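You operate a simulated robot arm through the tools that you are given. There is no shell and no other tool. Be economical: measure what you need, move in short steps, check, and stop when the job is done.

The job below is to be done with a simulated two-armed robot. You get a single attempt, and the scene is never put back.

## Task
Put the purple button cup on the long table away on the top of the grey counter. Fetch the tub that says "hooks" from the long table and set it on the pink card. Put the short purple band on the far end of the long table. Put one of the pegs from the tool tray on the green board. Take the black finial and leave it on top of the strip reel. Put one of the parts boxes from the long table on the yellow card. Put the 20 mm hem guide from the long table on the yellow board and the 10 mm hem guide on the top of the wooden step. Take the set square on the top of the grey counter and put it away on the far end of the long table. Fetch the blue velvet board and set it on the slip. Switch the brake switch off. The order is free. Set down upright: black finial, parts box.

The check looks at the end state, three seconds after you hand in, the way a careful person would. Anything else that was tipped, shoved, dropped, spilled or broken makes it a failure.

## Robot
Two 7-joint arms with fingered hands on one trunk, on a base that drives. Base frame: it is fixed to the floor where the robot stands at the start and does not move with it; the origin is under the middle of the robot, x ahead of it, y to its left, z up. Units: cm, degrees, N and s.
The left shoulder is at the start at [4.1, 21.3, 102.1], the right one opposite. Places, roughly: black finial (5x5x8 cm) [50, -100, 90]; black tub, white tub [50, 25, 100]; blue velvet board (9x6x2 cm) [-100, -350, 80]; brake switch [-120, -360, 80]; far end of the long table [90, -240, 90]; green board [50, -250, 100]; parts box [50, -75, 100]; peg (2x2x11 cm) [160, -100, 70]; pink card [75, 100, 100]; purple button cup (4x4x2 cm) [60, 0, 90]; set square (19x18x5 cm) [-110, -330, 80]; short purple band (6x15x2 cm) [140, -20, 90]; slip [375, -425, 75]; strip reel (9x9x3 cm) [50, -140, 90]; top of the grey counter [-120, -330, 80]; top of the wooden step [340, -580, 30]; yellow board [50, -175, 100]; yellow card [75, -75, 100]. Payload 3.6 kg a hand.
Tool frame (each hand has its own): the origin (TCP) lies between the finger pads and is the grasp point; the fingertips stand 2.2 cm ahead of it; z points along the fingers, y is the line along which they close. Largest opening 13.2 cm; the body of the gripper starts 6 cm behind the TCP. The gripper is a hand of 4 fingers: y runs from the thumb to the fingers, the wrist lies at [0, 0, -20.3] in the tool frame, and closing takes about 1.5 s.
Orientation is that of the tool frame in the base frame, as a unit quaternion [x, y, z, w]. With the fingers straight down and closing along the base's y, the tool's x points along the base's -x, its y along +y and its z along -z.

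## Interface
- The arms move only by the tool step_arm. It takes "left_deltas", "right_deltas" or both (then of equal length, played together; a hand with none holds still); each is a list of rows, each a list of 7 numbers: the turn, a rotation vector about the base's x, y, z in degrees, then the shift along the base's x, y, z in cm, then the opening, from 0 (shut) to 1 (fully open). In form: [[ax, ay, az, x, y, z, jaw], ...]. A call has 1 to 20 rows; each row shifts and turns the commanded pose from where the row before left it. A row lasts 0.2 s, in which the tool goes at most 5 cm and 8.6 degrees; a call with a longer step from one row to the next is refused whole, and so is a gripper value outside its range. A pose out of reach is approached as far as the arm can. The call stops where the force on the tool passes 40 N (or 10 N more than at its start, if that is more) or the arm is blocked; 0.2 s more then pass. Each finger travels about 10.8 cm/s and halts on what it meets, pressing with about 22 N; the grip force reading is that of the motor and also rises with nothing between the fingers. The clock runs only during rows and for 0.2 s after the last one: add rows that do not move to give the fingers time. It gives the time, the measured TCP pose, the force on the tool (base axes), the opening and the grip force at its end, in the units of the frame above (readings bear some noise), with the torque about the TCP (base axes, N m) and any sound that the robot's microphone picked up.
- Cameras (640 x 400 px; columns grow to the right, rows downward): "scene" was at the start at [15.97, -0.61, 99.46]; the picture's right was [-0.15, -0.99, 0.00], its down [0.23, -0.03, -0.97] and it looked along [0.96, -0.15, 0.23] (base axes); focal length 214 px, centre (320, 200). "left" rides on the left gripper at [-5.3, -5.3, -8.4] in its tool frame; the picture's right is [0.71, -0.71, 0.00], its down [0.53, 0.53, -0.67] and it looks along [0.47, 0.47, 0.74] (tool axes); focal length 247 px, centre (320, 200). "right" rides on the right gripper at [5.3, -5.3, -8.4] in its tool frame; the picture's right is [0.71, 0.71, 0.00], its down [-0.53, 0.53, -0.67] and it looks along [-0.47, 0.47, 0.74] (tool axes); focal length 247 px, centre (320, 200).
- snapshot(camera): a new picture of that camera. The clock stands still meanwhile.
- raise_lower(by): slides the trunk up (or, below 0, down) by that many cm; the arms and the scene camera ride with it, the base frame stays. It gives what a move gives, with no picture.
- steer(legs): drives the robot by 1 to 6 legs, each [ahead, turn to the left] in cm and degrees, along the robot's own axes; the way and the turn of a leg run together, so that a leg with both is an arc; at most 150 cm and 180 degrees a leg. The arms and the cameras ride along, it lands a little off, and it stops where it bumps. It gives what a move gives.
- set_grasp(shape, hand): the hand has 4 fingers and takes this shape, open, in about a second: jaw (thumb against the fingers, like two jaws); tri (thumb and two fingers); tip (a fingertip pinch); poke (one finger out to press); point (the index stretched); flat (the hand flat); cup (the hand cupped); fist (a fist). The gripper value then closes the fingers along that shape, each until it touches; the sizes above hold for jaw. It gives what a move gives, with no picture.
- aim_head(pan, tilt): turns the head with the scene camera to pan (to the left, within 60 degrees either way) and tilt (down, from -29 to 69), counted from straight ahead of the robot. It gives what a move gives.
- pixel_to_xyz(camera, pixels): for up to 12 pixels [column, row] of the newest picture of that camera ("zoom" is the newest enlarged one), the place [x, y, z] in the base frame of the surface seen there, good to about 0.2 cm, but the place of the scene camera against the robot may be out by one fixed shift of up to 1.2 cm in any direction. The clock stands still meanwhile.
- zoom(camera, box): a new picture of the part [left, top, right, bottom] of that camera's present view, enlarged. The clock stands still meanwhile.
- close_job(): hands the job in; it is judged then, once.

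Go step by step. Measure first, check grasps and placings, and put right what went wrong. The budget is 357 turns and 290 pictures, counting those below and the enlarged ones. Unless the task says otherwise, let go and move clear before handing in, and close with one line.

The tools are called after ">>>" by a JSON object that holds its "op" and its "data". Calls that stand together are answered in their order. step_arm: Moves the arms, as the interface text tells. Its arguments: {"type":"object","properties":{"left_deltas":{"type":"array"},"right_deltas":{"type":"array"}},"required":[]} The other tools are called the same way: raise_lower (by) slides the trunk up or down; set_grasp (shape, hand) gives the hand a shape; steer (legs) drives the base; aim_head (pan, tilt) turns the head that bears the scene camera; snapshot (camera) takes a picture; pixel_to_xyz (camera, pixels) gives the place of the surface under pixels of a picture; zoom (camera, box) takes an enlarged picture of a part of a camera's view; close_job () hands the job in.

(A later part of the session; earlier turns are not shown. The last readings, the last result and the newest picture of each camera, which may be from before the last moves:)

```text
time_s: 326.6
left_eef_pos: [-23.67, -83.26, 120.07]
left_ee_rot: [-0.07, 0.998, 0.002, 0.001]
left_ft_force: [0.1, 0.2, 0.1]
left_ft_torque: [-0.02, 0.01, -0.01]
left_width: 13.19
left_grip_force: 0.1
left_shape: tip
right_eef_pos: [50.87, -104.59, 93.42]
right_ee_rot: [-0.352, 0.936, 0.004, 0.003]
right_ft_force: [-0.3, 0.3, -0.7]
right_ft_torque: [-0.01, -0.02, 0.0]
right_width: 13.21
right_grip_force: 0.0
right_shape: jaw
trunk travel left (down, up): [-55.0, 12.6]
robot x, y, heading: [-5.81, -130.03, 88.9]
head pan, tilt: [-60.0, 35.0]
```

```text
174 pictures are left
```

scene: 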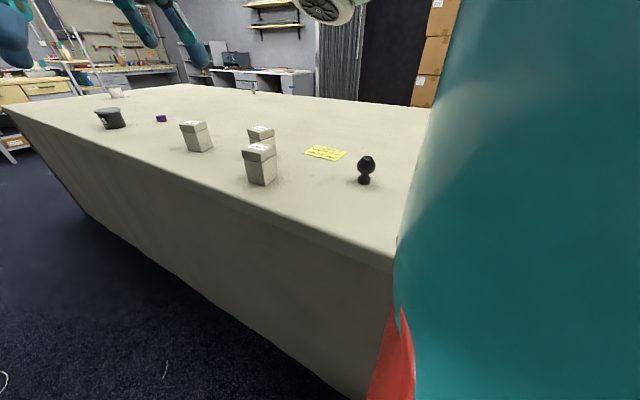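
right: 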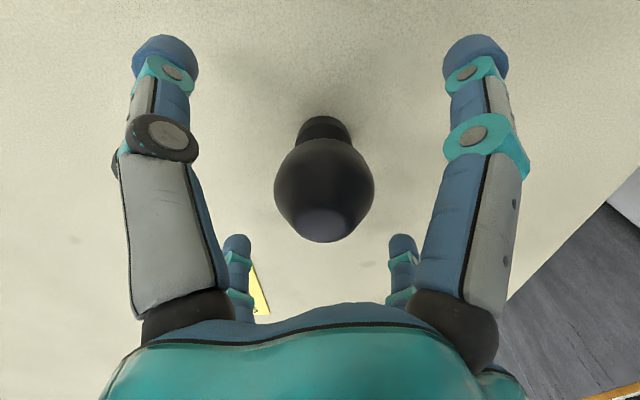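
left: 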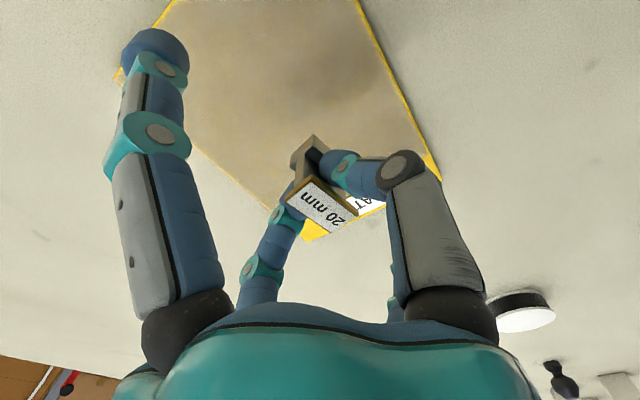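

Well centred. I close.

>>> {"op": "step_arm", "data": {"right_deltas": [[0, 0, 0, 0, 0, 0, 0.6], [0, 0, 0, 0, 0, 0, 0.45], [0, 0, 0, 0, 0, 0, 0.35], [0, 0, 0, 0, 0, 0, 0.2], [0, 0, 0, 0, 0, 0, 0], [0, 0, 0, 0, 0, 0, 0], [0, 0, 0, 0, 0, 0, 0]]}}

>>> {"op": "snapshot", "data": {"camera": "right"}}

```text
time_s: 328.2
left_eef_pos: [-23.62, -83.29, 120.06]
left_ee_rot: [-0.07, 0.998, 0.002, -0.001]
left_ft_force: [0.6, -0.7, 0.5]
left_ft_torque: [-0.01, 0.0, 0.03]
left_width: 13.18
left_grip_force: 0.1
left_shape: tip
right_eef_pos: [50.81, -104.65, 93.35]
right_ee_rot: [-0.352, 0.936, 0.004, 0.004]
right_ft_force: [-0.4, 0.1, -0.1]
right_ft_torque: [-0.01, -0.02, 0.01]
right_width: 3.86
right_grip_force: 22.1
right_shape: jaw
trunk travel left (down, up): [-55.0, 12.6]
robot x, y, heading: [-5.8, -129.68, 88.7]
head pan, tilt: [-60.0, 35.0]
```

```text
173 pictures are left
```

right: 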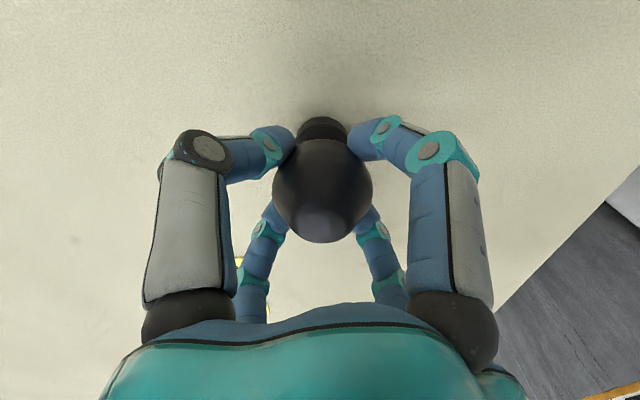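

Gripped at 3.9 cm. I lift and carry it over the reel.

>>> {"op": "step_arm", "data": {"right_deltas": [[0, 0, 0, 0, 0, 3, 0], [0, 0, 0, 0, 0, 4, 0], [0, 0, 0, 0, 0, 4, 0], [0, 0, 0, 0, -4.2, 1, 0], [0, 0, 0, 0, -4.2, 0, 0], [0, 0, 0, 0, -4.2, 0, 0], [0, 0, 0, 0, -4.2, 0, 0], [0, 0, 0, 0, -4.2, 0, 0], [0, 0, 0, 0, -4.2, 0, 0], [0, 0, 0, 0, -4.2, 0, 0], [0, 0, 0, 0, -4.2, 0, 0], [0, 0, 0, 0, -4, 0, 0], [0, 0, 0, 0, 0, 0, 0]]}}

>>> {"op": "snapshot", "data": {"camera": "right"}}

```text
time_s: 331.0
left_eef_pos: [-23.5, -83.18, 120.0]
left_ee_rot: [-0.07, 0.998, 0.001, 0.0]
left_ft_force: [1.0, -0.1, 0.0]
left_ft_torque: [-0.04, 0.01, 0.03]
left_width: 13.18
left_grip_force: 0.1
left_shape: tip
right_eef_pos: [52.39, -141.67, 101.47]
right_ee_rot: [-0.353, 0.936, 0.003, 0.002]
right_ft_force: [-0.1, -0.3, -0.9]
right_ft_torque: [-0.02, 0.0, 0.0]
right_width: 3.81
right_grip_force: 21.2
right_shape: jaw
right hand out of reach, approached as far as the arm can: row 8, 9, 10, 11, 12
trunk travel left (down, up): [-55.0, 12.6]
robot x, y, heading: [-5.88, -129.6, 88.5]
head pan, tilt: [-60.0, 35.0]
```

```text
172 pictures are left
```

right: 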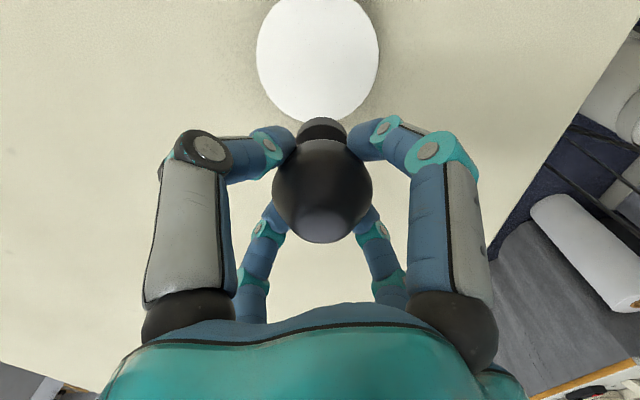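

>>> {"op": "pixel_to_xyz", "data": {"camera": "right", "pixels": [[318, 60], [257, 55], [379, 55], [318, 5], [300, 118], [290, 110], [345, 112]]}}

>>> {"op": "step_arm", "data": {"right_deltas": [[0, 0, 0, -2, 4, 2, 0], [0, 0, 0, -1, 4, 2, 0], [0, 0, 0, 0, 3, 2, 0], [0, 0, 0, 0, 3, 2, 0], [0, 0, 0, 0, 0, 0, 0]]}}

>>> {"op": "steer", "data": {"legs": [[-22, 0]]}}

```text
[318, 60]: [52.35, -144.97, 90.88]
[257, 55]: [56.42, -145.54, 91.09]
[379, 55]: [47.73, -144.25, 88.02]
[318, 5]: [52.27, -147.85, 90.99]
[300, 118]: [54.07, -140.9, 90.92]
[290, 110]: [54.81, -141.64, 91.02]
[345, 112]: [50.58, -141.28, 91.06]
```

```text
time_s: 332.2
left_eef_pos: [-23.63, -83.38, 120.12]
left_ee_rot: [-0.07, 0.998, 0.001, 0.0]
left_ft_force: [0.3, -0.4, -0.2]
left_ft_torque: [0.02, 0.01, -0.02]
left_width: 13.2
left_grip_force: 0.1
left_shape: tip
right_eef_pos: [50.36, -134.05, 103.08]
right_ee_rot: [-0.352, 0.936, 0.004, 0.001]
right_ft_force: [-0.9, -1.2, -0.6]
right_ft_torque: [0.0, 0.0, 0.02]
right_width: 3.8
right_grip_force: 22.3
right_shape: jaw
right hand out of reach, approached as far as the arm can: row 1, 2, 3, 4
trunk travel left (down, up): [-55.0, 12.6]
robot x, y, heading: [-5.82, -129.84, 88.5]
head pan, tilt: [-60.0, 35.0]
```

```text
time_s: 333.9
left_eef_pos: [-24.05, -105.87, 120.13]
left_ee_rot: [-0.068, 0.998, 0.002, 0.0]
left_ft_force: [0.9, 0.9, -0.5]
left_ft_torque: [0.05, 0.02, -0.01]
left_width: 13.23
left_grip_force: 0.0
left_shape: tip
right_eef_pos: [49.75, -156.42, 103.05]
right_ee_rot: [-0.351, 0.936, 0.003, 0.002]
right_ft_force: [0.7, 0.3, -0.9]
right_ft_torque: [0.01, 0.03, -0.04]
right_width: 3.8
right_grip_force: 21.8
right_shape: jaw
trunk travel left (down, up): [-55.0, 12.6]
robot x, y, heading: [-6.21, -151.94, 88.5]
head pan, tilt: [-60.0, 35.0]
```

Reel centre is (52.2,-145.0), top 91.0. With the robot shifted back, I position the finial over it.

>>> {"op": "step_arm", "data": {"right_deltas": [[0, 0, 0, 0.8, 3.8, 0.5, 0], [0, 0, 0, 0.8, 3.8, 0.5, 0], [0, 0, 0, 0.85, 3.8, 0.5, 0], [0, 0, 0, 0, 0, 0, 0], [0, 0, 0, 0, 0, 0, 0]]}}

>>> {"op": "snapshot", "data": {"camera": "right"}}

```text
time_s: 335.1
left_eef_pos: [-24.17, -105.57, 120.11]
left_ee_rot: [-0.069, 0.998, 0.002, 0.0]
left_ft_force: [0.2, 0.5, -0.7]
left_ft_torque: [-0.03, -0.01, -0.02]
left_width: 13.2
left_grip_force: 0.0
left_shape: tip
right_eef_pos: [52.45, -144.92, 104.39]
right_ee_rot: [-0.351, 0.936, 0.004, 0.002]
right_ft_force: [-0.1, 0.4, -1.4]
right_ft_torque: [-0.01, 0.03, 0.0]
right_width: 3.82
right_grip_force: 22.9
right_shape: jaw
trunk travel left (down, up): [-55.0, 12.6]
robot x, y, heading: [-6.63, -152.06, 88.6]
head pan, tilt: [-60.0, 35.0]
```

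```text
171 pictures are left
```

right: 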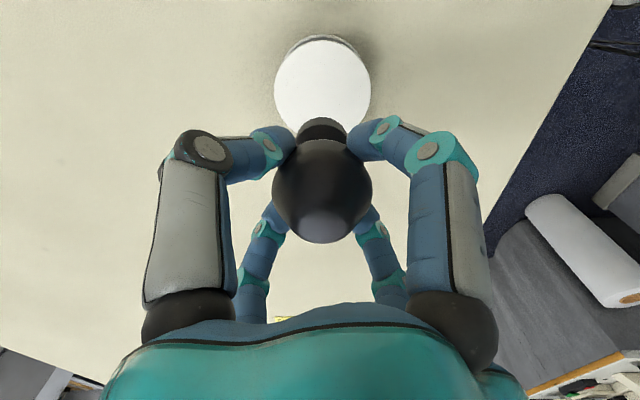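

>>> {"op": "pixel_to_xyz", "data": {"camera": "right", "pixels": [[322, 84], [277, 84], [366, 84], [321, 42], [300, 128]]}}

```text
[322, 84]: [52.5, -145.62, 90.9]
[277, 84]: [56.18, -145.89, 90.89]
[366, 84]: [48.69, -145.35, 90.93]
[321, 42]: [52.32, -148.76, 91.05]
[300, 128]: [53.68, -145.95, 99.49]
```

>>> {"op": "step_arm", "data": {"right_deltas": [[0, 0, 0, 0, -0.5, -3, 0], [0, 0, 0, 0, 0, -3, 0], [0, 0, 0, 0, 0, -1.5, 0], [0, 0, 0, 0, 0, -0.4, 0], [0, 0, 0, 0, 0, 0, 0]]}}

```text
time_s: 336.3
left_eef_pos: [-24.05, -105.76, 120.2]
left_ee_rot: [-0.07, 0.998, 0.001, 0.0]
left_ft_force: [-0.3, -0.5, 0.6]
left_ft_torque: [0.02, 0.01, -0.01]
left_width: 13.19
left_grip_force: 0.1
left_shape: tip
right_eef_pos: [52.48, -145.6, 96.82]
right_ee_rot: [-0.352, 0.936, 0.004, 0.003]
right_ft_force: [0.3, 0.4, -1.6]
right_ft_torque: [0.02, -0.01, -0.02]
right_width: 3.8
right_grip_force: 21.8
right_shape: jaw
trunk travel left (down, up): [-55.0, 12.6]
robot x, y, heading: [-6.41, -152.27, 88.8]
head pan, tilt: [-60.0, 35.0]
```

>>> {"op": "step_arm", "data": {"right_deltas": [[0, 0, 0, 0, 0.1, -0.4, 0], [0, 0, 0, 0, 0, -0.2, 0], [0, 0, 0, 0, 0, 0, 0]]}}

>>> {"op": "snapshot", "data": {"camera": "right"}}

```text
time_s: 337.1
left_eef_pos: [-24.07, -105.63, 120.04]
left_ee_rot: [-0.069, 0.998, 0.002, 0.0]
left_ft_force: [0.0, 0.4, 0.2]
left_ft_torque: [0.01, 0.02, -0.01]
left_width: 13.2
left_grip_force: 0.1
left_shape: tip
right_eef_pos: [52.36, -145.28, 96.22]
right_ee_rot: [-0.352, 0.936, 0.003, 0.003]
right_ft_force: [0.2, -0.9, 4.4]
right_ft_torque: [0.05, -0.06, -0.02]
right_width: 3.79
right_grip_force: 22.1
right_shape: jaw
trunk travel left (down, up): [-55.0, 12.6]
robot x, y, heading: [-6.67, -152.25, 88.7]
head pan, tilt: [-60.0, 35.0]
```

```text
170 pictures are left
```

right: 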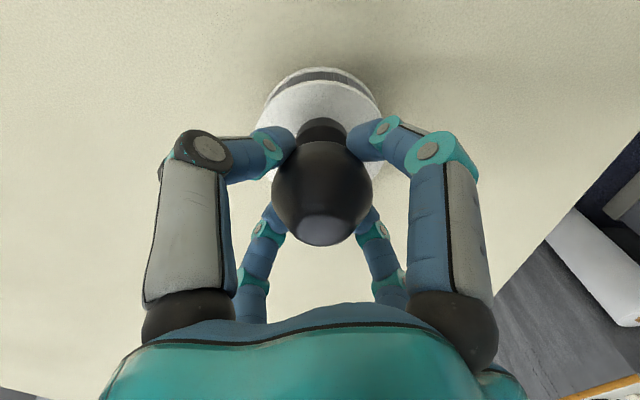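

Contact (+4.4 N) and centred on the reel. I release slowly and rise.

>>> {"op": "step_arm", "data": {"right_deltas": [[0, 0, 0, 0, 0, -0.1, 0], [0, 0, 0, 0, 0, 0, 0.32], [0, 0, 0, 0, 0, 0, 0.36], [0, 0, 0, 0, 0, 0, 0.42], [0, 0, 0, 0, 0, 0, 0.5], [0, 0, 0, 0, 0, 0, 0.7], [0, 0, 0, 0, 0, 0, 1], [0, 0, 0, 0, 0, 0, 1], [0, 0, 0, 0, 0, 0, 1], [0, 0, 0, 0, 0, 2, 1], [0, 0, 0, 0, 0, 4, 1], [0, 0, 0, 0, 0, 4, 1], [0, 0, 0, 0, 0, 4, 1]]}}

>>> {"op": "snapshot", "data": {"camera": "right"}}

```text
time_s: 339.9
left_eef_pos: [-23.96, -105.53, 120.11]
left_ee_rot: [-0.068, 0.998, 0.001, 0.001]
left_ft_force: [-0.7, -0.3, 0.7]
left_ft_torque: [-0.01, -0.01, 0.0]
left_width: 13.16
left_grip_force: 0.1
left_shape: tip
right_eef_pos: [52.62, -143.32, 106.6]
right_ee_rot: [-0.352, 0.936, 0.003, 0.0]
right_ft_force: [0.1, -0.4, -0.2]
right_ft_torque: [-0.04, 0.02, 0.0]
right_width: 13.16
right_grip_force: 0.0
right_shape: jaw
right hand out of reach, approached as far as the arm can: row 13
trunk travel left (down, up): [-55.0, 12.6]
robot x, y, heading: [-6.38, -152.19, 88.5]
head pan, tilt: [-60.0, 35.0]
```

```text
169 pictures are left
```

right: 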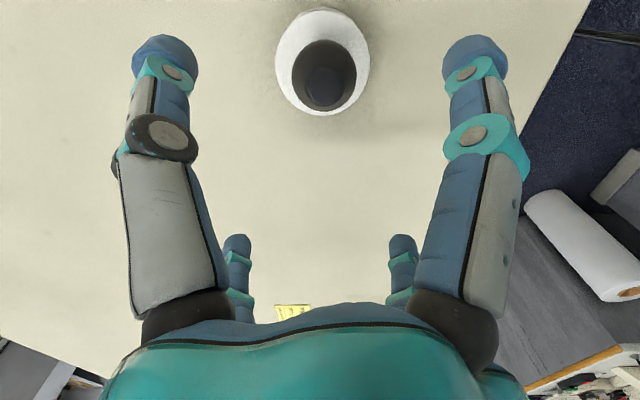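

The finial stands upright on the reel. Next the parts box: I retract and drive to face the table near y≈-72.

>>> {"op": "step_arm", "data": {"right_deltas": [[0, 0, 0, -4, 1, 2, 1], [0, 0, 0, -4, 2, 2, 1], [0, 0, 0, -4, 2, 2, 1], [0, 0, 0, -4, 2, 2, 1], [0, 0, 0, -4, 3, 0, 1], [0, 0, 0, -4, 3, 0, 1], [0, 0, 0, -4, 3, 0, 1], [0, 0, 0, -2, 4, 0, 1], [0, 0, 0, -2, 4, 0, 1]]}}

>>> {"op": "steer", "data": {"legs": [[0, 9]]}}

>>> {"op": "steer", "data": {"legs": [[83, 0]]}}

>>> {"op": "steer", "data": {"legs": [[0, -45]]}}

>>> {"op": "steer", "data": {"legs": [[0, -52]]}}

>>> {"op": "aim_head", "data": {"pan": -10, "tilt": 40}}

>>> {"op": "snapshot", "data": {"camera": "scene"}}

```text
time_s: 341.9
left_eef_pos: [-24.11, -105.59, 120.03]
left_ee_rot: [-0.069, 0.998, 0.001, 0.001]
left_ft_force: [0.1, 0.0, -0.5]
left_ft_torque: [0.01, 0.0, -0.01]
left_width: 13.18
left_grip_force: 0.1
left_shape: tip
right_eef_pos: [25.15, -117.62, 113.19]
right_ee_rot: [-0.351, 0.937, 0.003, 0.002]
right_ft_force: [0.6, -0.5, -0.6]
right_ft_torque: [-0.01, -0.03, -0.02]
right_width: 13.19
right_grip_force: 0.0
right_shape: jaw
right hand out of reach, approached as far as the arm can: row 1, 2, 4, 5
trunk travel left (down, up): [-55.0, 12.6]
robot x, y, heading: [-6.63, -152.2, 88.8]
head pan, tilt: [-60.0, 35.0]
```

```text
time_s: 342.9
left_eef_pos: [-31.22, -109.01, 120.3]
left_ee_rot: [-0.148, 0.989, 0.002, 0.0]
left_ft_force: [0.2, 0.6, -1.0]
left_ft_torque: [0.02, -0.04, -0.01]
left_width: 13.2
left_grip_force: 0.1
left_shape: tip
right_eef_pos: [19.47, -113.25, 113.18]
right_ee_rot: [-0.424, 0.906, 0.005, 0.001]
right_ft_force: [0.8, -0.5, -0.2]
right_ft_torque: [-0.02, 0.0, 0.0]
right_width: 13.18
right_grip_force: 0.1
right_shape: jaw
trunk travel left (down, up): [-55.0, 12.6]
robot x, y, heading: [-5.37, -151.61, 98.1]
head pan, tilt: [-60.0, 35.0]
```

```text
time_s: 347.4
left_eef_pos: [-43.08, -25.63, 120.16]
left_ee_rot: [-0.151, 0.988, 0.001, 0.0]
left_ft_force: [-0.6, 0.9, 0.6]
left_ft_torque: [-0.01, -0.01, -0.01]
left_width: 13.19
left_grip_force: 0.1
left_shape: tip
right_eef_pos: [7.51, -29.36, 113.31]
right_ee_rot: [-0.427, 0.904, 0.004, 0.001]
right_ft_force: [0.1, 0.5, 0.3]
right_ft_torque: [-0.04, 0.0, 0.01]
right_width: 13.17
right_grip_force: 0.1
right_shape: jaw
trunk travel left (down, up): [-55.0, 12.6]
robot x, y, heading: [-17.43, -68.61, 98.1]
head pan, tilt: [-60.0, 35.0]
```

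```text
time_s: 349.9
left_eef_pos: [-5.15, -20.04, 120.16]
left_ee_rot: [0.239, 0.971, 0.001, 0.0]
left_ft_force: [0.2, 0.4, -0.5]
left_ft_torque: [0.01, -0.05, 0.01]
left_width: 13.2
left_grip_force: 0.1
left_shape: tip
right_eef_pos: [27.99, -58.72, 113.39]
right_ee_rot: [-0.048, 0.999, 0.003, 0.002]
right_ft_force: [-0.3, -0.6, 0.2]
right_ft_torque: [0.04, 0.04, 0.03]
right_width: 13.17
right_grip_force: 0.0
right_shape: jaw
trunk travel left (down, up): [-55.0, 12.6]
robot x, y, heading: [-20.23, -66.77, 53.4]
head pan, tilt: [-60.0, 35.0]
```

```text
time_s: 352.6
left_eef_pos: [26.29, -50.22, 120.28]
left_ee_rot: [0.644, 0.765, 0.001, 0.0]
left_ft_force: [-0.4, -0.2, -0.7]
left_ft_torque: [0.01, -0.01, 0.0]
left_width: 13.19
left_grip_force: 0.1
left_shape: tip
right_eef_pos: [15.86, -99.91, 113.32]
right_ee_rot: [0.399, 0.917, 0.002, 0.003]
right_ft_force: [0.5, 0.5, -0.4]
right_ft_torque: [-0.03, 0.01, -0.01]
right_width: 13.2
right_grip_force: 0.0
right_shape: jaw
trunk travel left (down, up): [-55.0, 12.6]
robot x, y, heading: [-20.18, -62.63, 0.9]
head pan, tilt: [-60.0, 35.0]
```

```text
time_s: 353.8
left_eef_pos: [26.12, -50.22, 120.23]
left_ee_rot: [0.644, 0.765, 0.001, 0.001]
left_ft_force: [-0.7, 0.2, -0.5]
left_ft_torque: [-0.02, 0.01, 0.0]
left_width: 13.2
left_grip_force: 0.0
left_shape: tip
right_eef_pos: [15.52, -99.88, 113.36]
right_ee_rot: [0.4, 0.917, 0.002, 0.004]
right_ft_force: [-0.1, 0.1, 0.5]
right_ft_torque: [0.01, -0.01, -0.01]
right_width: 13.2
right_grip_force: 0.1
right_shape: jaw
trunk travel left (down, up): [-55.0, 12.6]
robot x, y, heading: [-20.02, -62.59, 1.0]
head pan, tilt: [-10.0, 40.0]
```

```text
168 pictures are left
```

scene: 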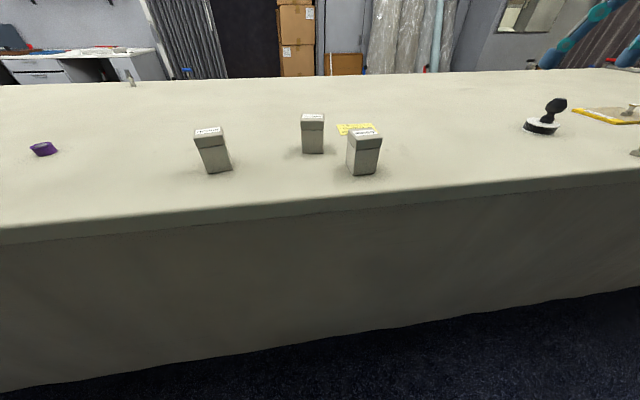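

I move up to the table; the RINGS box (363,150) is nearest to the card.

>>> {"op": "steer", "data": {"legs": [[22, 0]]}}

>>> {"op": "aim_head", "data": {"pan": -15, "tilt": 50}}

>>> {"op": "snapshot", "data": {"camera": "scene"}}

```text
time_s: 355.5
left_eef_pos: [48.17, -49.88, 120.3]
left_ee_rot: [0.646, 0.764, 0.0, 0.001]
left_ft_force: [0.0, -0.2, 0.0]
left_ft_torque: [0.02, 0.01, 0.03]
left_width: 13.19
left_grip_force: 0.1
left_shape: tip
right_eef_pos: [37.63, -99.63, 113.41]
right_ee_rot: [0.4, 0.917, 0.001, 0.004]
right_ft_force: [0.1, -0.3, 0.3]
right_ft_torque: [0.01, 0.02, 0.01]
right_width: 13.18
right_grip_force: 0.0
right_shape: jaw
trunk travel left (down, up): [-55.0, 12.6]
robot x, y, heading: [1.9, -62.02, 0.9]
head pan, tilt: [-10.0, 40.0]
```

```text
time_s: 356.2
left_eef_pos: [48.08, -50.0, 120.3]
left_ee_rot: [0.646, 0.764, 0.001, 0.001]
left_ft_force: [-1.0, -0.1, 0.5]
left_ft_torque: [-0.01, 0.0, -0.01]
left_width: 13.21
left_grip_force: 0.2
left_shape: tip
right_eef_pos: [37.59, -99.52, 113.55]
right_ee_rot: [0.4, 0.916, 0.002, 0.003]
right_ft_force: [-0.1, -0.3, 0.3]
right_ft_torque: [0.02, 0.0, -0.04]
right_width: 13.18
right_grip_force: 0.2
right_shape: jaw
trunk travel left (down, up): [-55.0, 12.6]
robot x, y, heading: [1.95, -62.1, 1.0]
head pan, tilt: [-15.0, 50.0]
```

```text
167 pictures are left
```

scene: 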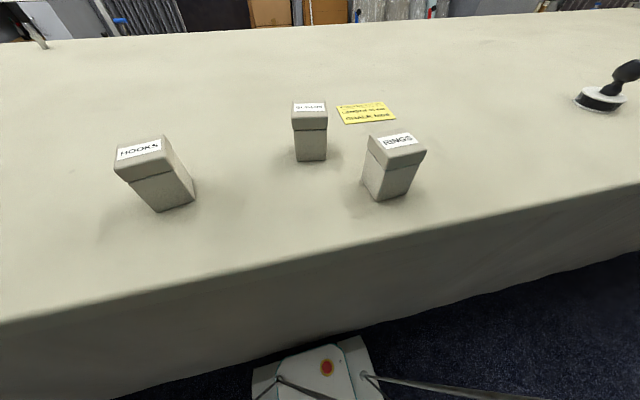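

>>> {"op": "pixel_to_xyz", "data": {"camera": "scene", "pixels": [[369, 136], [412, 130], [425, 150], [381, 160], [397, 145], [337, 107], [384, 101], [396, 118], [345, 124], [366, 112]]}}

>>> {"op": "step_arm", "data": {"right_deltas": [[0, 0, 0, 0.6, 4, 0, 1], [0, 0, 0, 0.6, 4, 0, 1], [0, 0, 0, 0.6, 4, 0, 1], [0, 0, 0, 0.6, 4, 0, 1], [0, 0, 0, 0, 4, 0, 1], [0, 0, 0, 0, 0, 0, 1]]}}

>>> {"op": "snapshot", "data": {"camera": "right"}}

```text
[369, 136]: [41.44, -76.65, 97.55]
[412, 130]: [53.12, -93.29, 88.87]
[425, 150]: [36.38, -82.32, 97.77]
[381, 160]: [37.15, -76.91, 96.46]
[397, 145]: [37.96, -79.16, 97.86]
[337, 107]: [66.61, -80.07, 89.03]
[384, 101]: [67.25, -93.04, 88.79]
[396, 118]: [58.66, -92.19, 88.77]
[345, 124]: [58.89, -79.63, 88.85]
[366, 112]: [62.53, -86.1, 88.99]
```

```text
time_s: 357.6
left_eef_pos: [48.26, -49.87, 120.26]
left_ee_rot: [0.646, 0.763, 0.002, 0.001]
left_ft_force: [-0.2, 0.2, 0.4]
left_ft_torque: [-0.02, 0.01, -0.01]
left_width: 13.2
left_grip_force: 0.0
left_shape: tip
right_eef_pos: [37.21, -84.06, 114.97]
right_ee_rot: [0.401, 0.916, 0.002, 0.004]
right_ft_force: [0.0, 0.0, 0.6]
right_ft_torque: [-0.02, 0.01, 0.03]
right_width: 13.19
right_grip_force: 0.1
right_shape: jaw
right hand out of reach, approached as far as the arm can: row 4, 5
trunk travel left (down, up): [-55.0, 12.6]
robot x, y, heading: [2.04, -62.48, 0.8]
head pan, tilt: [-15.0, 50.0]
```

```text
166 pictures are left
```

right: 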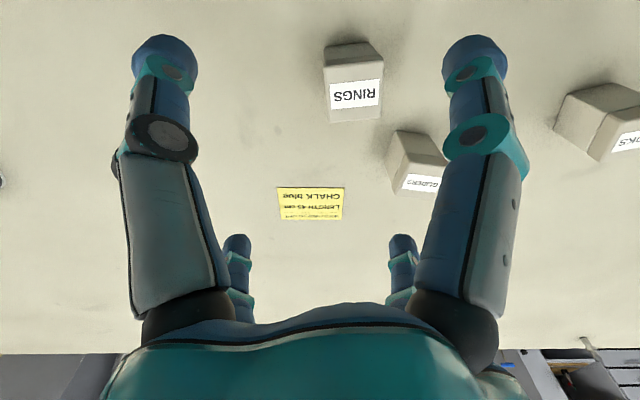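

>>> {"op": "zoom", "data": {"camera": "right", "box": [300, 25, 410, 140]}}

>>> {"op": "pixel_to_xyz", "data": {"camera": "right", "pixels": [[326, 70], [381, 65], [379, 115], [332, 120], [354, 95]]}}

```text
3.48 times, centred on (355, 82) of right
```

zoom: 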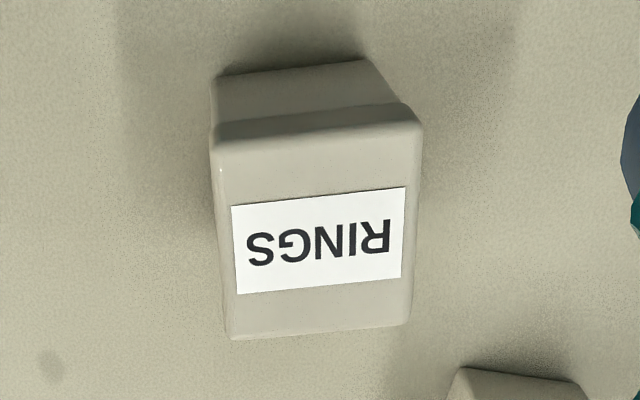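

```text
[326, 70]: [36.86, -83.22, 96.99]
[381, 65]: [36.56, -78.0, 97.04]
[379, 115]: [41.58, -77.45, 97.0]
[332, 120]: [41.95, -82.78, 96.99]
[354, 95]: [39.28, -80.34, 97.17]
```

RINGS box centre (39.25,-80.4), 5.2 cm square, turned ≈5°, top 97.1. I align the jaw and move above it.

>>> {"op": "step_arm", "data": {"right_deltas": [[0, 0, 8, 0.3, 0.6, 0, 1], [0, 0, 8, 0.3, 0.6, 0, 1], [0, 0, 8, 0.3, 0.6, 0, 1], [0, 0, 8, 0.3, 0.6, 0, 1], [0, 0, 8, 0.4, 0.6, 0, 1], [0, 0, 8, 0.4, 0.6, 0, 1], [0, 0, 4.3, 0, 0, 0, 1], [0, 0, 0, 0, 0, 0, 1]]}}

```text
time_s: 359.4
left_eef_pos: [48.13, -49.9, 120.34]
left_ee_rot: [0.646, 0.763, 0.001, 0.002]
left_ft_force: [-0.7, 0.1, 0.2]
left_ft_torque: [0.01, 0.01, -0.04]
left_width: 13.18
left_grip_force: 0.0
left_shape: tip
right_eef_pos: [37.48, -83.88, 115.85]
right_ee_rot: [-0.046, 0.999, 0.004, 0.003]
right_ft_force: [0.4, -0.4, -0.3]
right_ft_torque: [-0.03, 0.02, -0.02]
right_width: 13.21
right_grip_force: 0.1
right_shape: jaw
right hand out of reach, approached as far as the arm can: row 1, 2, 3, 4, 5, 6
trunk travel left (down, up): [-55.0, 12.6]
robot x, y, heading: [1.69, -62.18, 1.0]
head pan, tilt: [-15.0, 50.0]
```

>>> {"op": "step_arm", "data": {"right_deltas": [[0, 0, 0, 0.9, 1.7, -2, 1], [0, 0, 0, 0.9, 1.75, -2, 1], [0, 0, 0, 0, 0, -2, 1], [0, 0, 0, 0, 0, 0, 1]]}}

>>> {"op": "snapshot", "data": {"camera": "right"}}

```text
time_s: 360.4
left_eef_pos: [48.15, -49.94, 120.33]
left_ee_rot: [0.645, 0.764, 0.002, 0.001]
left_ft_force: [1.6, -0.2, 1.1]
left_ft_torque: [0.04, -0.03, 0.01]
left_width: 13.21
left_grip_force: 0.0
left_shape: tip
right_eef_pos: [36.72, -84.9, 111.58]
right_ee_rot: [-0.044, 0.999, 0.004, 0.003]
right_ft_force: [-0.8, -0.6, -0.2]
right_ft_torque: [0.01, 0.0, 0.02]
right_width: 13.24
right_grip_force: 0.1
right_shape: jaw
right hand out of reach, approached as far as the arm can: row 1, 2, 3
trunk travel left (down, up): [-55.0, 12.6]
robot x, y, heading: [1.9, -61.94, 1.0]
head pan, tilt: [-15.0, 50.0]
```

```text
164 pictures are left
```

right: 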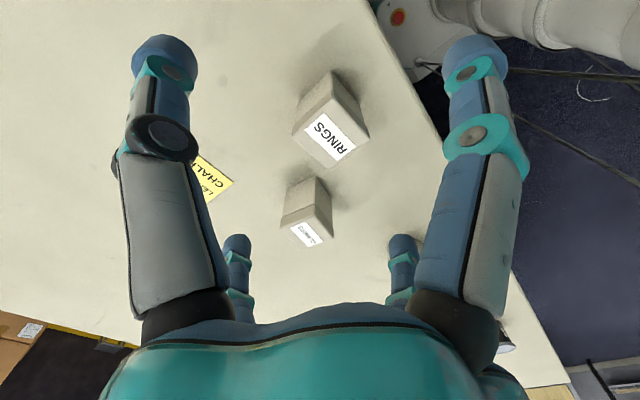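

The arm seems stuck in a poor configuration again; I raise it while moving inward to unfold.

>>> {"op": "step_arm", "data": {"right_deltas": [[0, 0, 0, 0.5, 1, 4, 1], [0, 0, 0, 0.5, 1, 4, 1], [0, 0, 0, 0.5, 1, 4, 1], [0, 0, 0, 0.5, 1, 4, 1], [0, 0, 0, 0, 1, 3, 1], [0, 0, 0, 0, 0, 0, 1]]}}

>>> {"op": "aim_head", "data": {"pan": -35, "tilt": -10}}

>>> {"op": "snapshot", "data": {"camera": "scene"}}

```text
time_s: 361.8
left_eef_pos: [48.05, -49.92, 120.36]
left_ee_rot: [0.645, 0.764, 0.002, 0.001]
left_ft_force: [0.0, -1.0, -0.1]
left_ft_torque: [-0.02, 0.01, 0.03]
left_width: 13.2
left_grip_force: 0.1
left_shape: tip
right_eef_pos: [39.09, -84.34, 129.41]
right_ee_rot: [-0.043, 0.999, 0.005, 0.003]
right_ft_force: [0.4, -0.3, 0.1]
right_ft_torque: [0.0, -0.02, -0.04]
right_width: 13.2
right_grip_force: 0.0
right_shape: jaw
right hand out of reach, approached as far as the arm can: row 2, 3, 4, 5
trunk travel left (down, up): [-55.0, 12.6]
robot x, y, heading: [2.27, -62.34, 1.0]
head pan, tilt: [-15.0, 50.0]
```

```text
time_s: 363.1
left_eef_pos: [48.21, -50.0, 120.37]
left_ee_rot: [0.646, 0.764, 0.001, 0.0]
left_ft_force: [0.0, -0.6, 0.6]
left_ft_torque: [-0.02, 0.0, -0.02]
left_width: 13.21
left_grip_force: 0.1
left_shape: tip
right_eef_pos: [39.13, -84.32, 129.43]
right_ee_rot: [-0.043, 0.999, 0.005, 0.004]
right_ft_force: [-0.2, -0.1, -0.7]
right_ft_torque: [0.01, 0.04, -0.05]
right_width: 13.21
right_grip_force: 0.0
right_shape: jaw
trunk travel left (down, up): [-55.0, 12.6]
robot x, y, heading: [2.0, -62.13, 0.9]
head pan, tilt: [-35.0, -10.0]
```

```text
163 pictures are left
```

scene: 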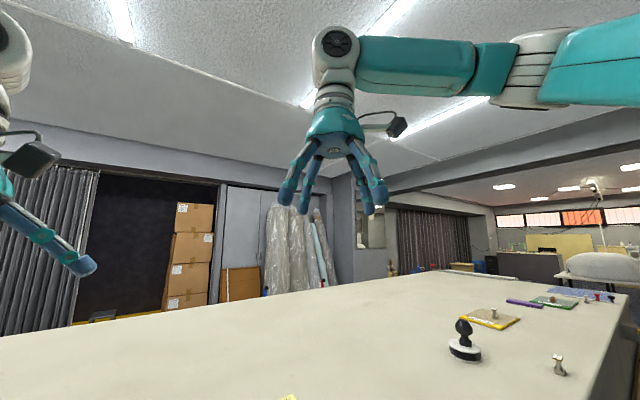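

>>> {"op": "step_arm", "data": {"right_deltas": [[0, 0, 0, 4, 0, 0, 1], [0, 0, 0, 4, 0, 0, 1], [0, 0, 0, 4, 0, 0, 1], [0, 0, 0, 4, 1, 0, 1], [0, 0, 0, 2, 4, 0, 1], [0, 0, 0, 0, 4, 0, 1], [0, 0, 0, 0, 4, 0, 1], [0, 0, 0, 0, 0, 0, 1]]}}

>>> {"op": "snapshot", "data": {"camera": "scene"}}

```text
time_s: 364.9
left_eef_pos: [48.12, -49.97, 120.38]
left_ee_rot: [0.645, 0.764, 0.002, 0.001]
left_ft_force: [0.0, -0.2, -0.8]
left_ft_torque: [0.02, 0.02, -0.01]
left_width: 13.19
left_grip_force: 0.1
left_shape: tip
right_eef_pos: [40.78, -85.62, 130.01]
right_ee_rot: [-0.045, 0.999, 0.003, 0.002]
right_ft_force: [0.5, -0.1, -0.3]
right_ft_torque: [0.02, -0.03, -0.01]
right_width: 13.23
right_grip_force: 0.0
right_shape: jaw
right hand out of reach, approached as far as the arm can: row 1, 2, 3, 4, 5, 6, 7
trunk travel left (down, up): [-55.0, 12.6]
robot x, y, heading: [2.18, -61.98, 0.7]
head pan, tilt: [-35.0, -10.0]
```

```text
162 pictures are left
```

scene: 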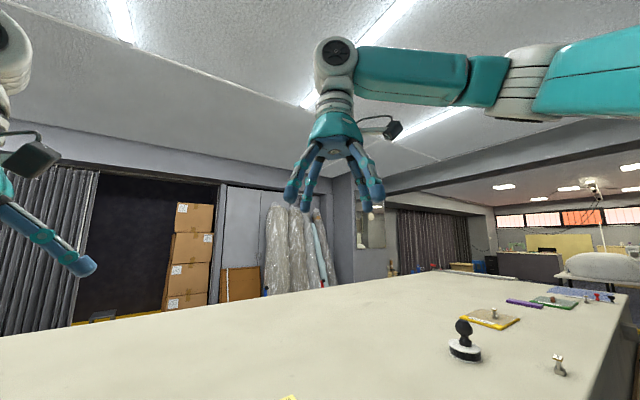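

>>> {"op": "step_arm", "data": {"right_deltas": [[0, 0, 0, 0, -4, -1, 1], [0, 0, 0, 0, -4, -1, 1], [0, 0, 0, 0, -4, -1, 1], [0, 0, 0, 0, -4, -1, 1], [0, 0, 0, 0, -4, -1, 1], [0, 0, 0, 0, -4, -1, 1], [0, 0, 0, 0, -4, -1, 1], [0, 0, 0, 4, 0, 0, 1], [0, 0, 0, 4, 0, 0, 1], [0, 0, 0, 4, 0, 0, 1], [0, 0, 0, 0, 0, 0, 1]]}}

>>> {"op": "snapshot", "data": {"camera": "scene"}}

```text
time_s: 367.3
left_eef_pos: [47.96, -49.88, 120.57]
left_ee_rot: [0.645, 0.764, 0.001, 0.001]
left_ft_force: [-0.1, 0.2, 0.4]
left_ft_torque: [0.02, -0.02, -0.01]
left_width: 13.19
left_grip_force: 0.0
left_shape: tip
right_eef_pos: [52.28, -114.34, 123.31]
right_ee_rot: [-0.045, 0.999, 0.004, 0.004]
right_ft_force: [-0.9, 0.3, 0.1]
right_ft_torque: [-0.02, -0.02, 0.0]
right_width: 13.2
right_grip_force: 0.1
right_shape: jaw
right hand out of reach, approached as far as the arm can: row 10
trunk travel left (down, up): [-55.0, 12.6]
robot x, y, heading: [2.35, -62.34, 0.8]
head pan, tilt: [-35.0, -10.0]
```

```text
161 pictures are left
```

scene: 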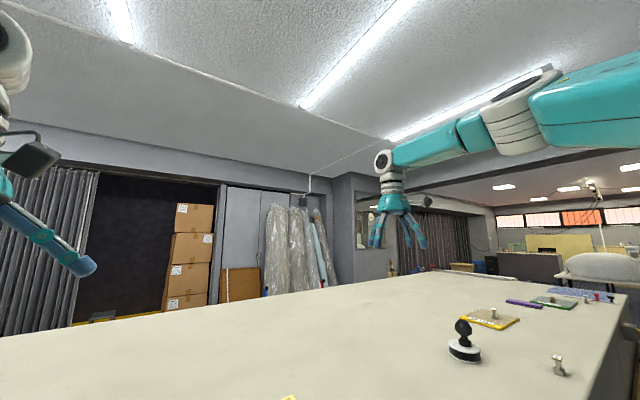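

It moves freely out here. Now I come back inward along the extended radius.

>>> {"op": "step_arm", "data": {"right_deltas": [[0, 0, 0, 0, 4, 0, 1], [0, 0, 0, 0, 4, 0, 1], [0, 0, 0, 0, 4, 0, 1], [0, 0, 0, 0, 4, 0, 1], [0, 0, 0, 0, 4, 0, 1], [0, 0, 0, 0, 4, 0, 1], [0, 0, 0, 0, 4, 0, 1], [0, 0, 0, 0, 0, 0, 1]]}}

>>> {"op": "snapshot", "data": {"camera": "scene"}}

```text
time_s: 369.1
left_eef_pos: [48.16, -49.98, 120.37]
left_ee_rot: [0.645, 0.764, 0.001, 0.001]
left_ft_force: [-0.3, 0.3, 0.2]
left_ft_torque: [-0.01, -0.01, 0.01]
left_width: 13.24
left_grip_force: 0.0
left_shape: tip
right_eef_pos: [46.06, -89.81, 122.98]
right_ee_rot: [-0.045, 0.999, 0.004, 0.003]
right_ft_force: [0.2, 0.3, -0.4]
right_ft_torque: [0.0, 0.01, -0.01]
right_width: 13.2
right_grip_force: 0.1
right_shape: jaw
right hand out of reach, approached as far as the arm can: row 4, 5, 6, 7
trunk travel left (down, up): [-55.0, 12.6]
robot x, y, heading: [1.93, -62.06, 0.6]
head pan, tilt: [-35.0, -10.0]
```

```text
160 pictures are left
```

scene: 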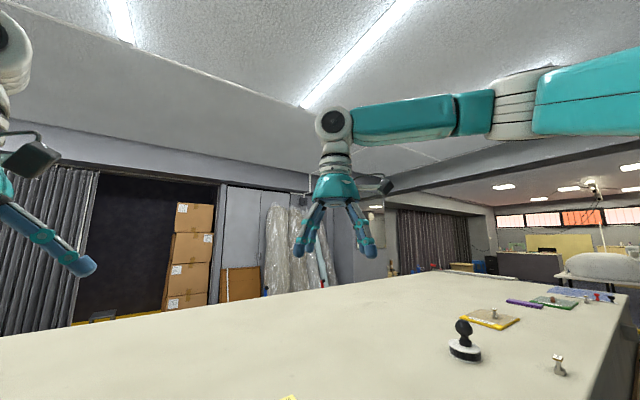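

A joint limit blocks going inward at this height. I try crossing higher up, then coming down.

>>> {"op": "step_arm", "data": {"right_deltas": [[0, 0, 0, 0, -1, 4.5, 1], [0, 0, 0, 0, -1, 4.5, 1], [0, 0, 0, 0, 0, 4.5, 1], [0, 0, 0, 0, 0, 4.5, 1], [0, 0, 0, 0, 0, 4.5, 1], [0, 0, 0, 0, 4, 0, 1], [0, 0, 0, 0, 4, 0, 1], [0, 0, 0, 0, 4, 0, 1], [0, 0, 0, 0, 4, 0, 1], [0, 0, 0, 0, 4, 0, 1], [0, 0, 0, 0, 0, 0, 1]]}}

```text
time_s: 371.5
left_eef_pos: [48.04, -50.04, 120.35]
left_ee_rot: [0.645, 0.764, 0.002, 0.001]
left_ft_force: [-0.6, -0.4, -0.6]
left_ft_torque: [0.02, -0.01, -0.01]
left_width: 13.19
left_grip_force: 0.0
left_shape: tip
right_eef_pos: [35.09, -85.86, 140.56]
right_ee_rot: [-0.044, 0.999, 0.004, 0.002]
right_ft_force: [-0.1, 0.4, 0.4]
right_ft_torque: [0.01, 0.0, -0.04]
right_width: 13.22
right_grip_force: 0.1
right_shape: jaw
right hand out of reach, approached as far as the arm can: row 3, 4, 5, 6, 7, 8, 9, 10
trunk travel left (down, up): [-55.0, 12.6]
robot x, y, heading: [1.89, -62.06, 0.9]
head pan, tilt: [-35.0, -10.0]
```

I test whether the wrist yaw is the limit by rotating the tool a further +90° (the box is square, so equivalent).

>>> {"op": "step_arm", "data": {"right_deltas": [[0, 0, 8.2, 0.5, -1, -2, 1], [0, 0, 8.2, 0.5, -1, -2, 1], [0, 0, 8.2, 0, 0, -2, 1], [0, 0, 8.2, 0, 0, -2, 1], [0, 0, 8.2, 0, 0, -2, 1], [0, 0, 8.2, 0, 0, -2, 1], [0, 0, 8.2, 0, 0, -2, 1], [0, 0, 8.2, 0, 0, -2, 1], [0, 0, 8.2, 0, 0, -2, 1], [0, 0, 8.2, 0, 0, -2, 1], [0, 0, 8.0, 0, 0, 0, 1], [0, 0, 0, 0, 3, 0, 1], [0, 0, 0, 0, 3, 0, 1], [0, 0, 0, 0, 3, 0, 1], [0, 0, 0, 0, 0, 0, 1]]}}

```text
time_s: 374.7
left_eef_pos: [48.15, -49.79, 120.33]
left_ee_rot: [0.645, 0.764, 0.001, 0.0]
left_ft_force: [0.6, 0.1, 0.2]
left_ft_torque: [0.02, -0.01, 0.0]
left_width: 13.2
left_grip_force: 0.0
left_shape: tip
right_eef_pos: [36.63, -83.26, 120.37]
right_ee_rot: [0.738, -0.675, -0.006, 0.0]
right_ft_force: [-0.3, 0.3, 0.3]
right_ft_torque: [0.01, 0.04, -0.01]
right_width: 13.2
right_grip_force: 0.1
right_shape: jaw
right hand out of reach, approached as far as the arm can: row 13, 14
trunk travel left (down, up): [-55.0, 12.6]
robot x, y, heading: [1.89, -62.32, 0.9]
head pan, tilt: [-35.0, -10.0]
```

The limit is a shoulder one: this arm won't come inside its shoulder line. A small turn of the base to the left fixes the geometry; I also lower the trunk for reach.

>>> {"op": "steer", "data": {"legs": [[-3, 0]]}}

>>> {"op": "steer", "data": {"legs": [[0, 9]]}}

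>>> {"op": "raise_lower", "data": {"by": -8}}

>>> {"op": "snapshot", "data": {"camera": "right"}}

```text
time_s: 375.5
left_eef_pos: [44.98, -50.12, 120.46]
left_ee_rot: [0.645, 0.764, 0.001, 0.002]
left_ft_force: [0.0, -0.5, 0.3]
left_ft_torque: [-0.01, -0.02, -0.02]
left_width: 13.21
left_grip_force: 0.1
left_shape: tip
right_eef_pos: [33.48, -83.28, 120.37]
right_ee_rot: [0.738, -0.675, -0.004, -0.002]
right_ft_force: [-0.3, 0.0, 0.0]
right_ft_torque: [0.0, -0.02, -0.01]
right_width: 13.2
right_grip_force: 0.0
right_shape: jaw
trunk travel left (down, up): [-55.0, 12.6]
robot x, y, heading: [-0.74, -62.66, 1.2]
head pan, tilt: [-35.0, -10.0]
```

```text
time_s: 376.6
left_eef_pos: [43.13, -44.6, 120.6]
left_ee_rot: [0.597, 0.802, 0.0, 0.002]
left_ft_force: [-0.7, -0.1, -0.6]
left_ft_torque: [0.0, -0.01, 0.02]
left_width: 13.23
left_grip_force: 0.0
left_shape: tip
right_eef_pos: [35.86, -79.14, 120.43]
right_ee_rot: [0.777, -0.63, -0.004, 0.004]
right_ft_force: [-0.4, 0.5, 0.9]
right_ft_torque: [-0.01, -0.01, 0.01]
right_width: 13.19
right_grip_force: 0.0
right_shape: jaw
trunk travel left (down, up): [-55.0, 12.6]
robot x, y, heading: [-0.76, -63.14, 7.7]
head pan, tilt: [-35.0, -10.0]
stopped in leg 1: the robot was blocked; the commanded pose is now the measured one
```

```text
time_s: 377.7
left_eef_pos: [43.35, -44.63, 112.56]
left_ee_rot: [0.597, 0.802, 0.001, 0.0]
left_ft_force: [-0.5, 0.1, 0.5]
left_ft_torque: [0.0, 0.02, -0.02]
left_width: 13.2
left_grip_force: 0.0
left_shape: tip
right_eef_pos: [35.86, -79.33, 112.33]
right_ee_rot: [0.777, -0.63, -0.004, 0.004]
right_ft_force: [0.3, 0.0, 0.0]
right_ft_torque: [0.01, -0.01, 0.03]
right_width: 13.22
right_grip_force: 0.0
right_shape: jaw
trunk travel left (down, up): [-47.0, 20.6]
robot x, y, heading: [-1.24, -62.86, 8.0]
head pan, tilt: [-35.0, -10.0]
```

```text
159 pictures are left
```

right: 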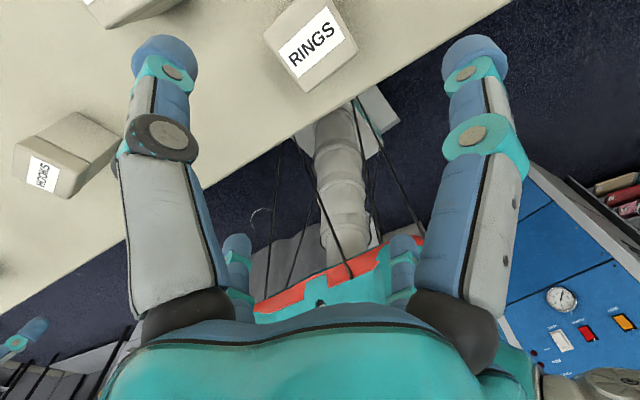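

I align (−7° about z), centre over the RINGS box and descend.

>>> {"op": "step_arm", "data": {"right_deltas": [[0, 0, -7, 3.4, -1.05, 0, 1], [0, 0, 0, 0, 0, -2, 1], [0, 0, 0, 0, 0, 0, 1]]}}

>>> {"op": "snapshot", "data": {"camera": "right"}}

```text
time_s: 378.5
left_eef_pos: [43.37, -44.72, 112.56]
left_ee_rot: [0.596, 0.803, 0.002, 0.001]
left_ft_force: [0.1, -0.1, -0.5]
left_ft_torque: [0.0, -0.02, -0.01]
left_width: 13.19
left_grip_force: 0.0
left_shape: tip
right_eef_pos: [39.22, -80.44, 110.36]
right_ee_rot: [0.736, -0.676, -0.005, 0.002]
right_ft_force: [0.9, 0.6, -0.6]
right_ft_torque: [0.02, 0.0, 0.04]
right_width: 13.22
right_grip_force: 0.1
right_shape: jaw
right hand out of reach, approached as far as the arm can: row 2
trunk travel left (down, up): [-47.0, 20.6]
robot x, y, heading: [-0.64, -63.18, 7.8]
head pan, tilt: [-35.0, -10.0]
```

```text
158 pictures are left
```

right: 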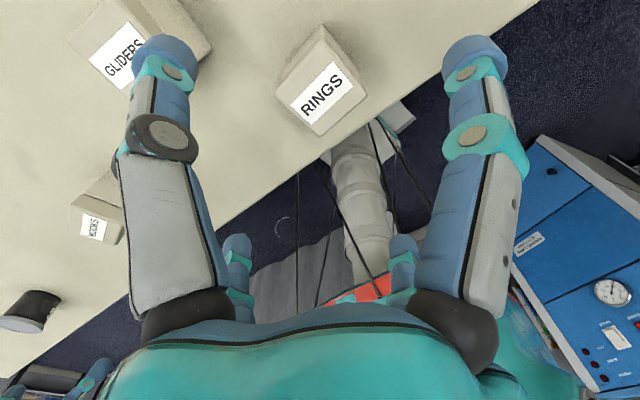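

>>> {"op": "pixel_to_xyz", "data": {"camera": "right", "pixels": [[277, 92], [324, 30], [366, 88], [318, 134], [322, 88]]}}

>>> {"op": "step_arm", "data": {"right_deltas": [[0, 0, 0, 0, 0, -3, 1], [0, 0, 0, 0, 0, -3, 1], [0, 0, 0, 0, 0, 0, 1]]}}

```text
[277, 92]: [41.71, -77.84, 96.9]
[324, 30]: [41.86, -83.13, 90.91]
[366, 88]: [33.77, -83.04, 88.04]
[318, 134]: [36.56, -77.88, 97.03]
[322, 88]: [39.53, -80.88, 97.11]
```

```text
time_s: 379.3
left_eef_pos: [43.21, -44.7, 112.38]
left_ee_rot: [0.597, 0.802, 0.001, 0.001]
left_ft_force: [-0.2, 0.0, -0.9]
left_ft_torque: [0.01, 0.02, 0.01]
left_width: 13.2
left_grip_force: 0.1
left_shape: tip
right_eef_pos: [38.63, -81.58, 104.93]
right_ee_rot: [0.737, -0.676, -0.006, 0.004]
right_ft_force: [0.8, -0.1, 0.5]
right_ft_torque: [0.03, 0.0, -0.02]
right_width: 13.22
right_grip_force: 0.1
right_shape: jaw
right hand out of reach, approached as far as the arm can: row 1, 2
trunk travel left (down, up): [-47.0, 20.6]
robot x, y, heading: [-1.05, -62.67, 8.1]
head pan, tilt: [-35.0, -10.0]
```

Near the boundary again. I try the trick that restored the left arm: stretch fully ahead, then rise and fold in.

>>> {"op": "step_arm", "data": {"right_deltas": [[0, 0, 0, 0, -1, 4, 1], [0, 0, 0, 1, -1, 4, 1], [0, 0, 0, 2, -1, 4, 1], [0, 0, 0, 4, -1, 2, 1], [0, 0, 0, 4.5, 0, 0, 1], [0, 0, 0, 4.5, 0, 0, 1], [0, 0, 0, 4.5, 0, 0, 1], [0, 0, 0, 4.5, 0, 0, 1], [0, 0, 0, 4.5, 0, 0, 1], [0, 0, 0, 4, 0, 0, 1], [0, 0, 0, 0, 0, 0, 1]]}}

>>> {"op": "snapshot", "data": {"camera": "scene"}}

```text
time_s: 381.7
left_eef_pos: [43.31, -44.72, 112.5]
left_ee_rot: [0.597, 0.802, 0.002, 0.001]
left_ft_force: [0.3, -0.6, -0.8]
left_ft_torque: [0.0, -0.02, 0.0]
left_width: 13.22
left_grip_force: 0.2
left_shape: tip
right_eef_pos: [52.93, -94.71, 116.6]
right_ee_rot: [0.736, -0.677, -0.004, 0.003]
right_ft_force: [-0.3, -0.2, -0.4]
right_ft_torque: [0.0, -0.01, -0.02]
right_width: 13.21
right_grip_force: 0.1
right_shape: jaw
right hand out of reach, approached as far as the arm can: row 5, 6, 7, 8, 9, 10
trunk travel left (down, up): [-47.0, 20.6]
robot x, y, heading: [-1.02, -63.09, 8.1]
head pan, tilt: [-35.0, -10.0]
```

```text
157 pictures are left
```

scene: 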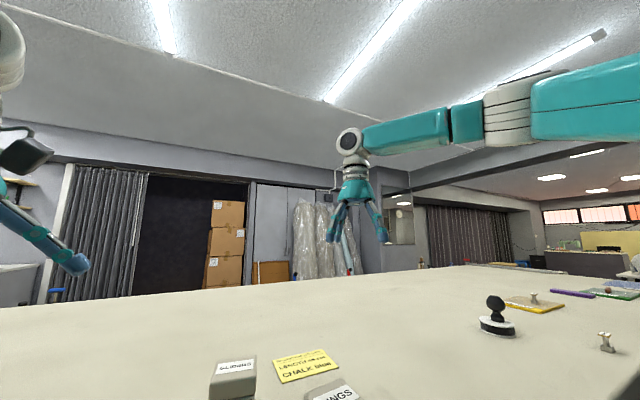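

The shoulder likely flipped branch when I reached back to the reel. I swing the right hand straight out sideways (over the aisle) and then forward again, to undo it.

>>> {"op": "step_arm", "data": {"right_deltas": [[0, 0, 0, -3, -3, 0, 1], [0, 0, 0, -4, -2.5, 0, 1], [0, 0, 0, -4, -2.5, 0, 1], [0, 0, 0, -4, -2.5, 0, 1], [0, 0, 0, -4, -2.5, 0, 1], [0, 0, 0, -4, -2.5, 0, 1], [0, 0, 0, -4, -2.5, 0, 1], [0, 0, 0, -4, -2.5, 0, 1], [0, 0, 0, -4, -2.5, 0, 1], [0, 0, 0, -4, -2.5, 0, 1], [0, 0, 0, -4, -2.5, -1, 1], [0, 0, 0, -2, -1, -4, 1], [0, 0, 0, 0, 0, -4, 1], [0, 0, 0, 0, 0, 0, 1]]}}

>>> {"op": "aim_head", "data": {"pan": -60, "tilt": 10}}

>>> {"op": "snapshot", "data": {"camera": "scene"}}

```text
time_s: 384.7
left_eef_pos: [43.11, -44.63, 112.52]
left_ee_rot: [0.596, 0.803, 0.001, 0.0]
left_ft_force: [0.0, 0.1, -0.2]
left_ft_torque: [-0.02, 0.02, 0.01]
left_width: 13.23
left_grip_force: 0.1
left_shape: tip
right_eef_pos: [14.33, -114.47, 106.04]
right_ee_rot: [0.736, -0.676, -0.004, 0.004]
right_ft_force: [0.0, -0.4, -0.1]
right_ft_torque: [0.02, 0.01, 0.02]
right_width: 13.2
right_grip_force: 0.1
right_shape: jaw
right hand out of reach, approached as far as the arm can: row 9, 10, 11, 12, 13
trunk travel left (down, up): [-47.0, 20.6]
robot x, y, heading: [-1.09, -62.83, 8.1]
head pan, tilt: [-35.0, -10.0]
```

```text
time_s: 385.6
left_eef_pos: [43.22, -44.63, 112.5]
left_ee_rot: [0.597, 0.802, 0.001, 0.001]
left_ft_force: [-0.7, 0.1, 0.0]
left_ft_torque: [0.0, 0.0, 0.01]
left_width: 13.2
left_grip_force: 0.0
left_shape: tip
right_eef_pos: [14.25, -114.48, 106.21]
right_ee_rot: [0.736, -0.677, -0.004, 0.003]
right_ft_force: [-0.6, -0.4, -0.4]
right_ft_torque: [0.04, 0.03, 0.0]
right_width: 13.2
right_grip_force: 0.1
right_shape: jaw
trunk travel left (down, up): [-47.0, 20.6]
robot x, y, heading: [-0.81, -63.05, 8.0]
head pan, tilt: [-60.0, 10.0]
```

```text
156 pictures are left
```

scene: 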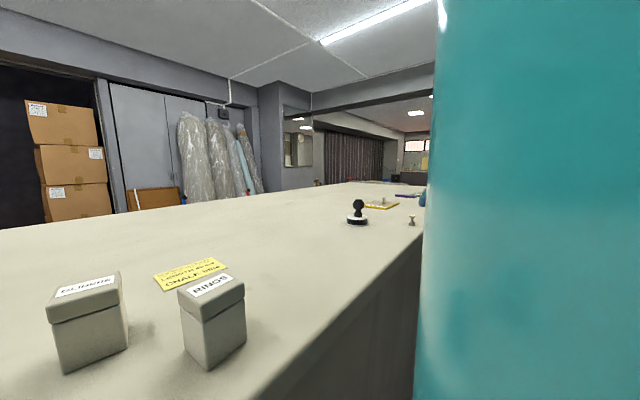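

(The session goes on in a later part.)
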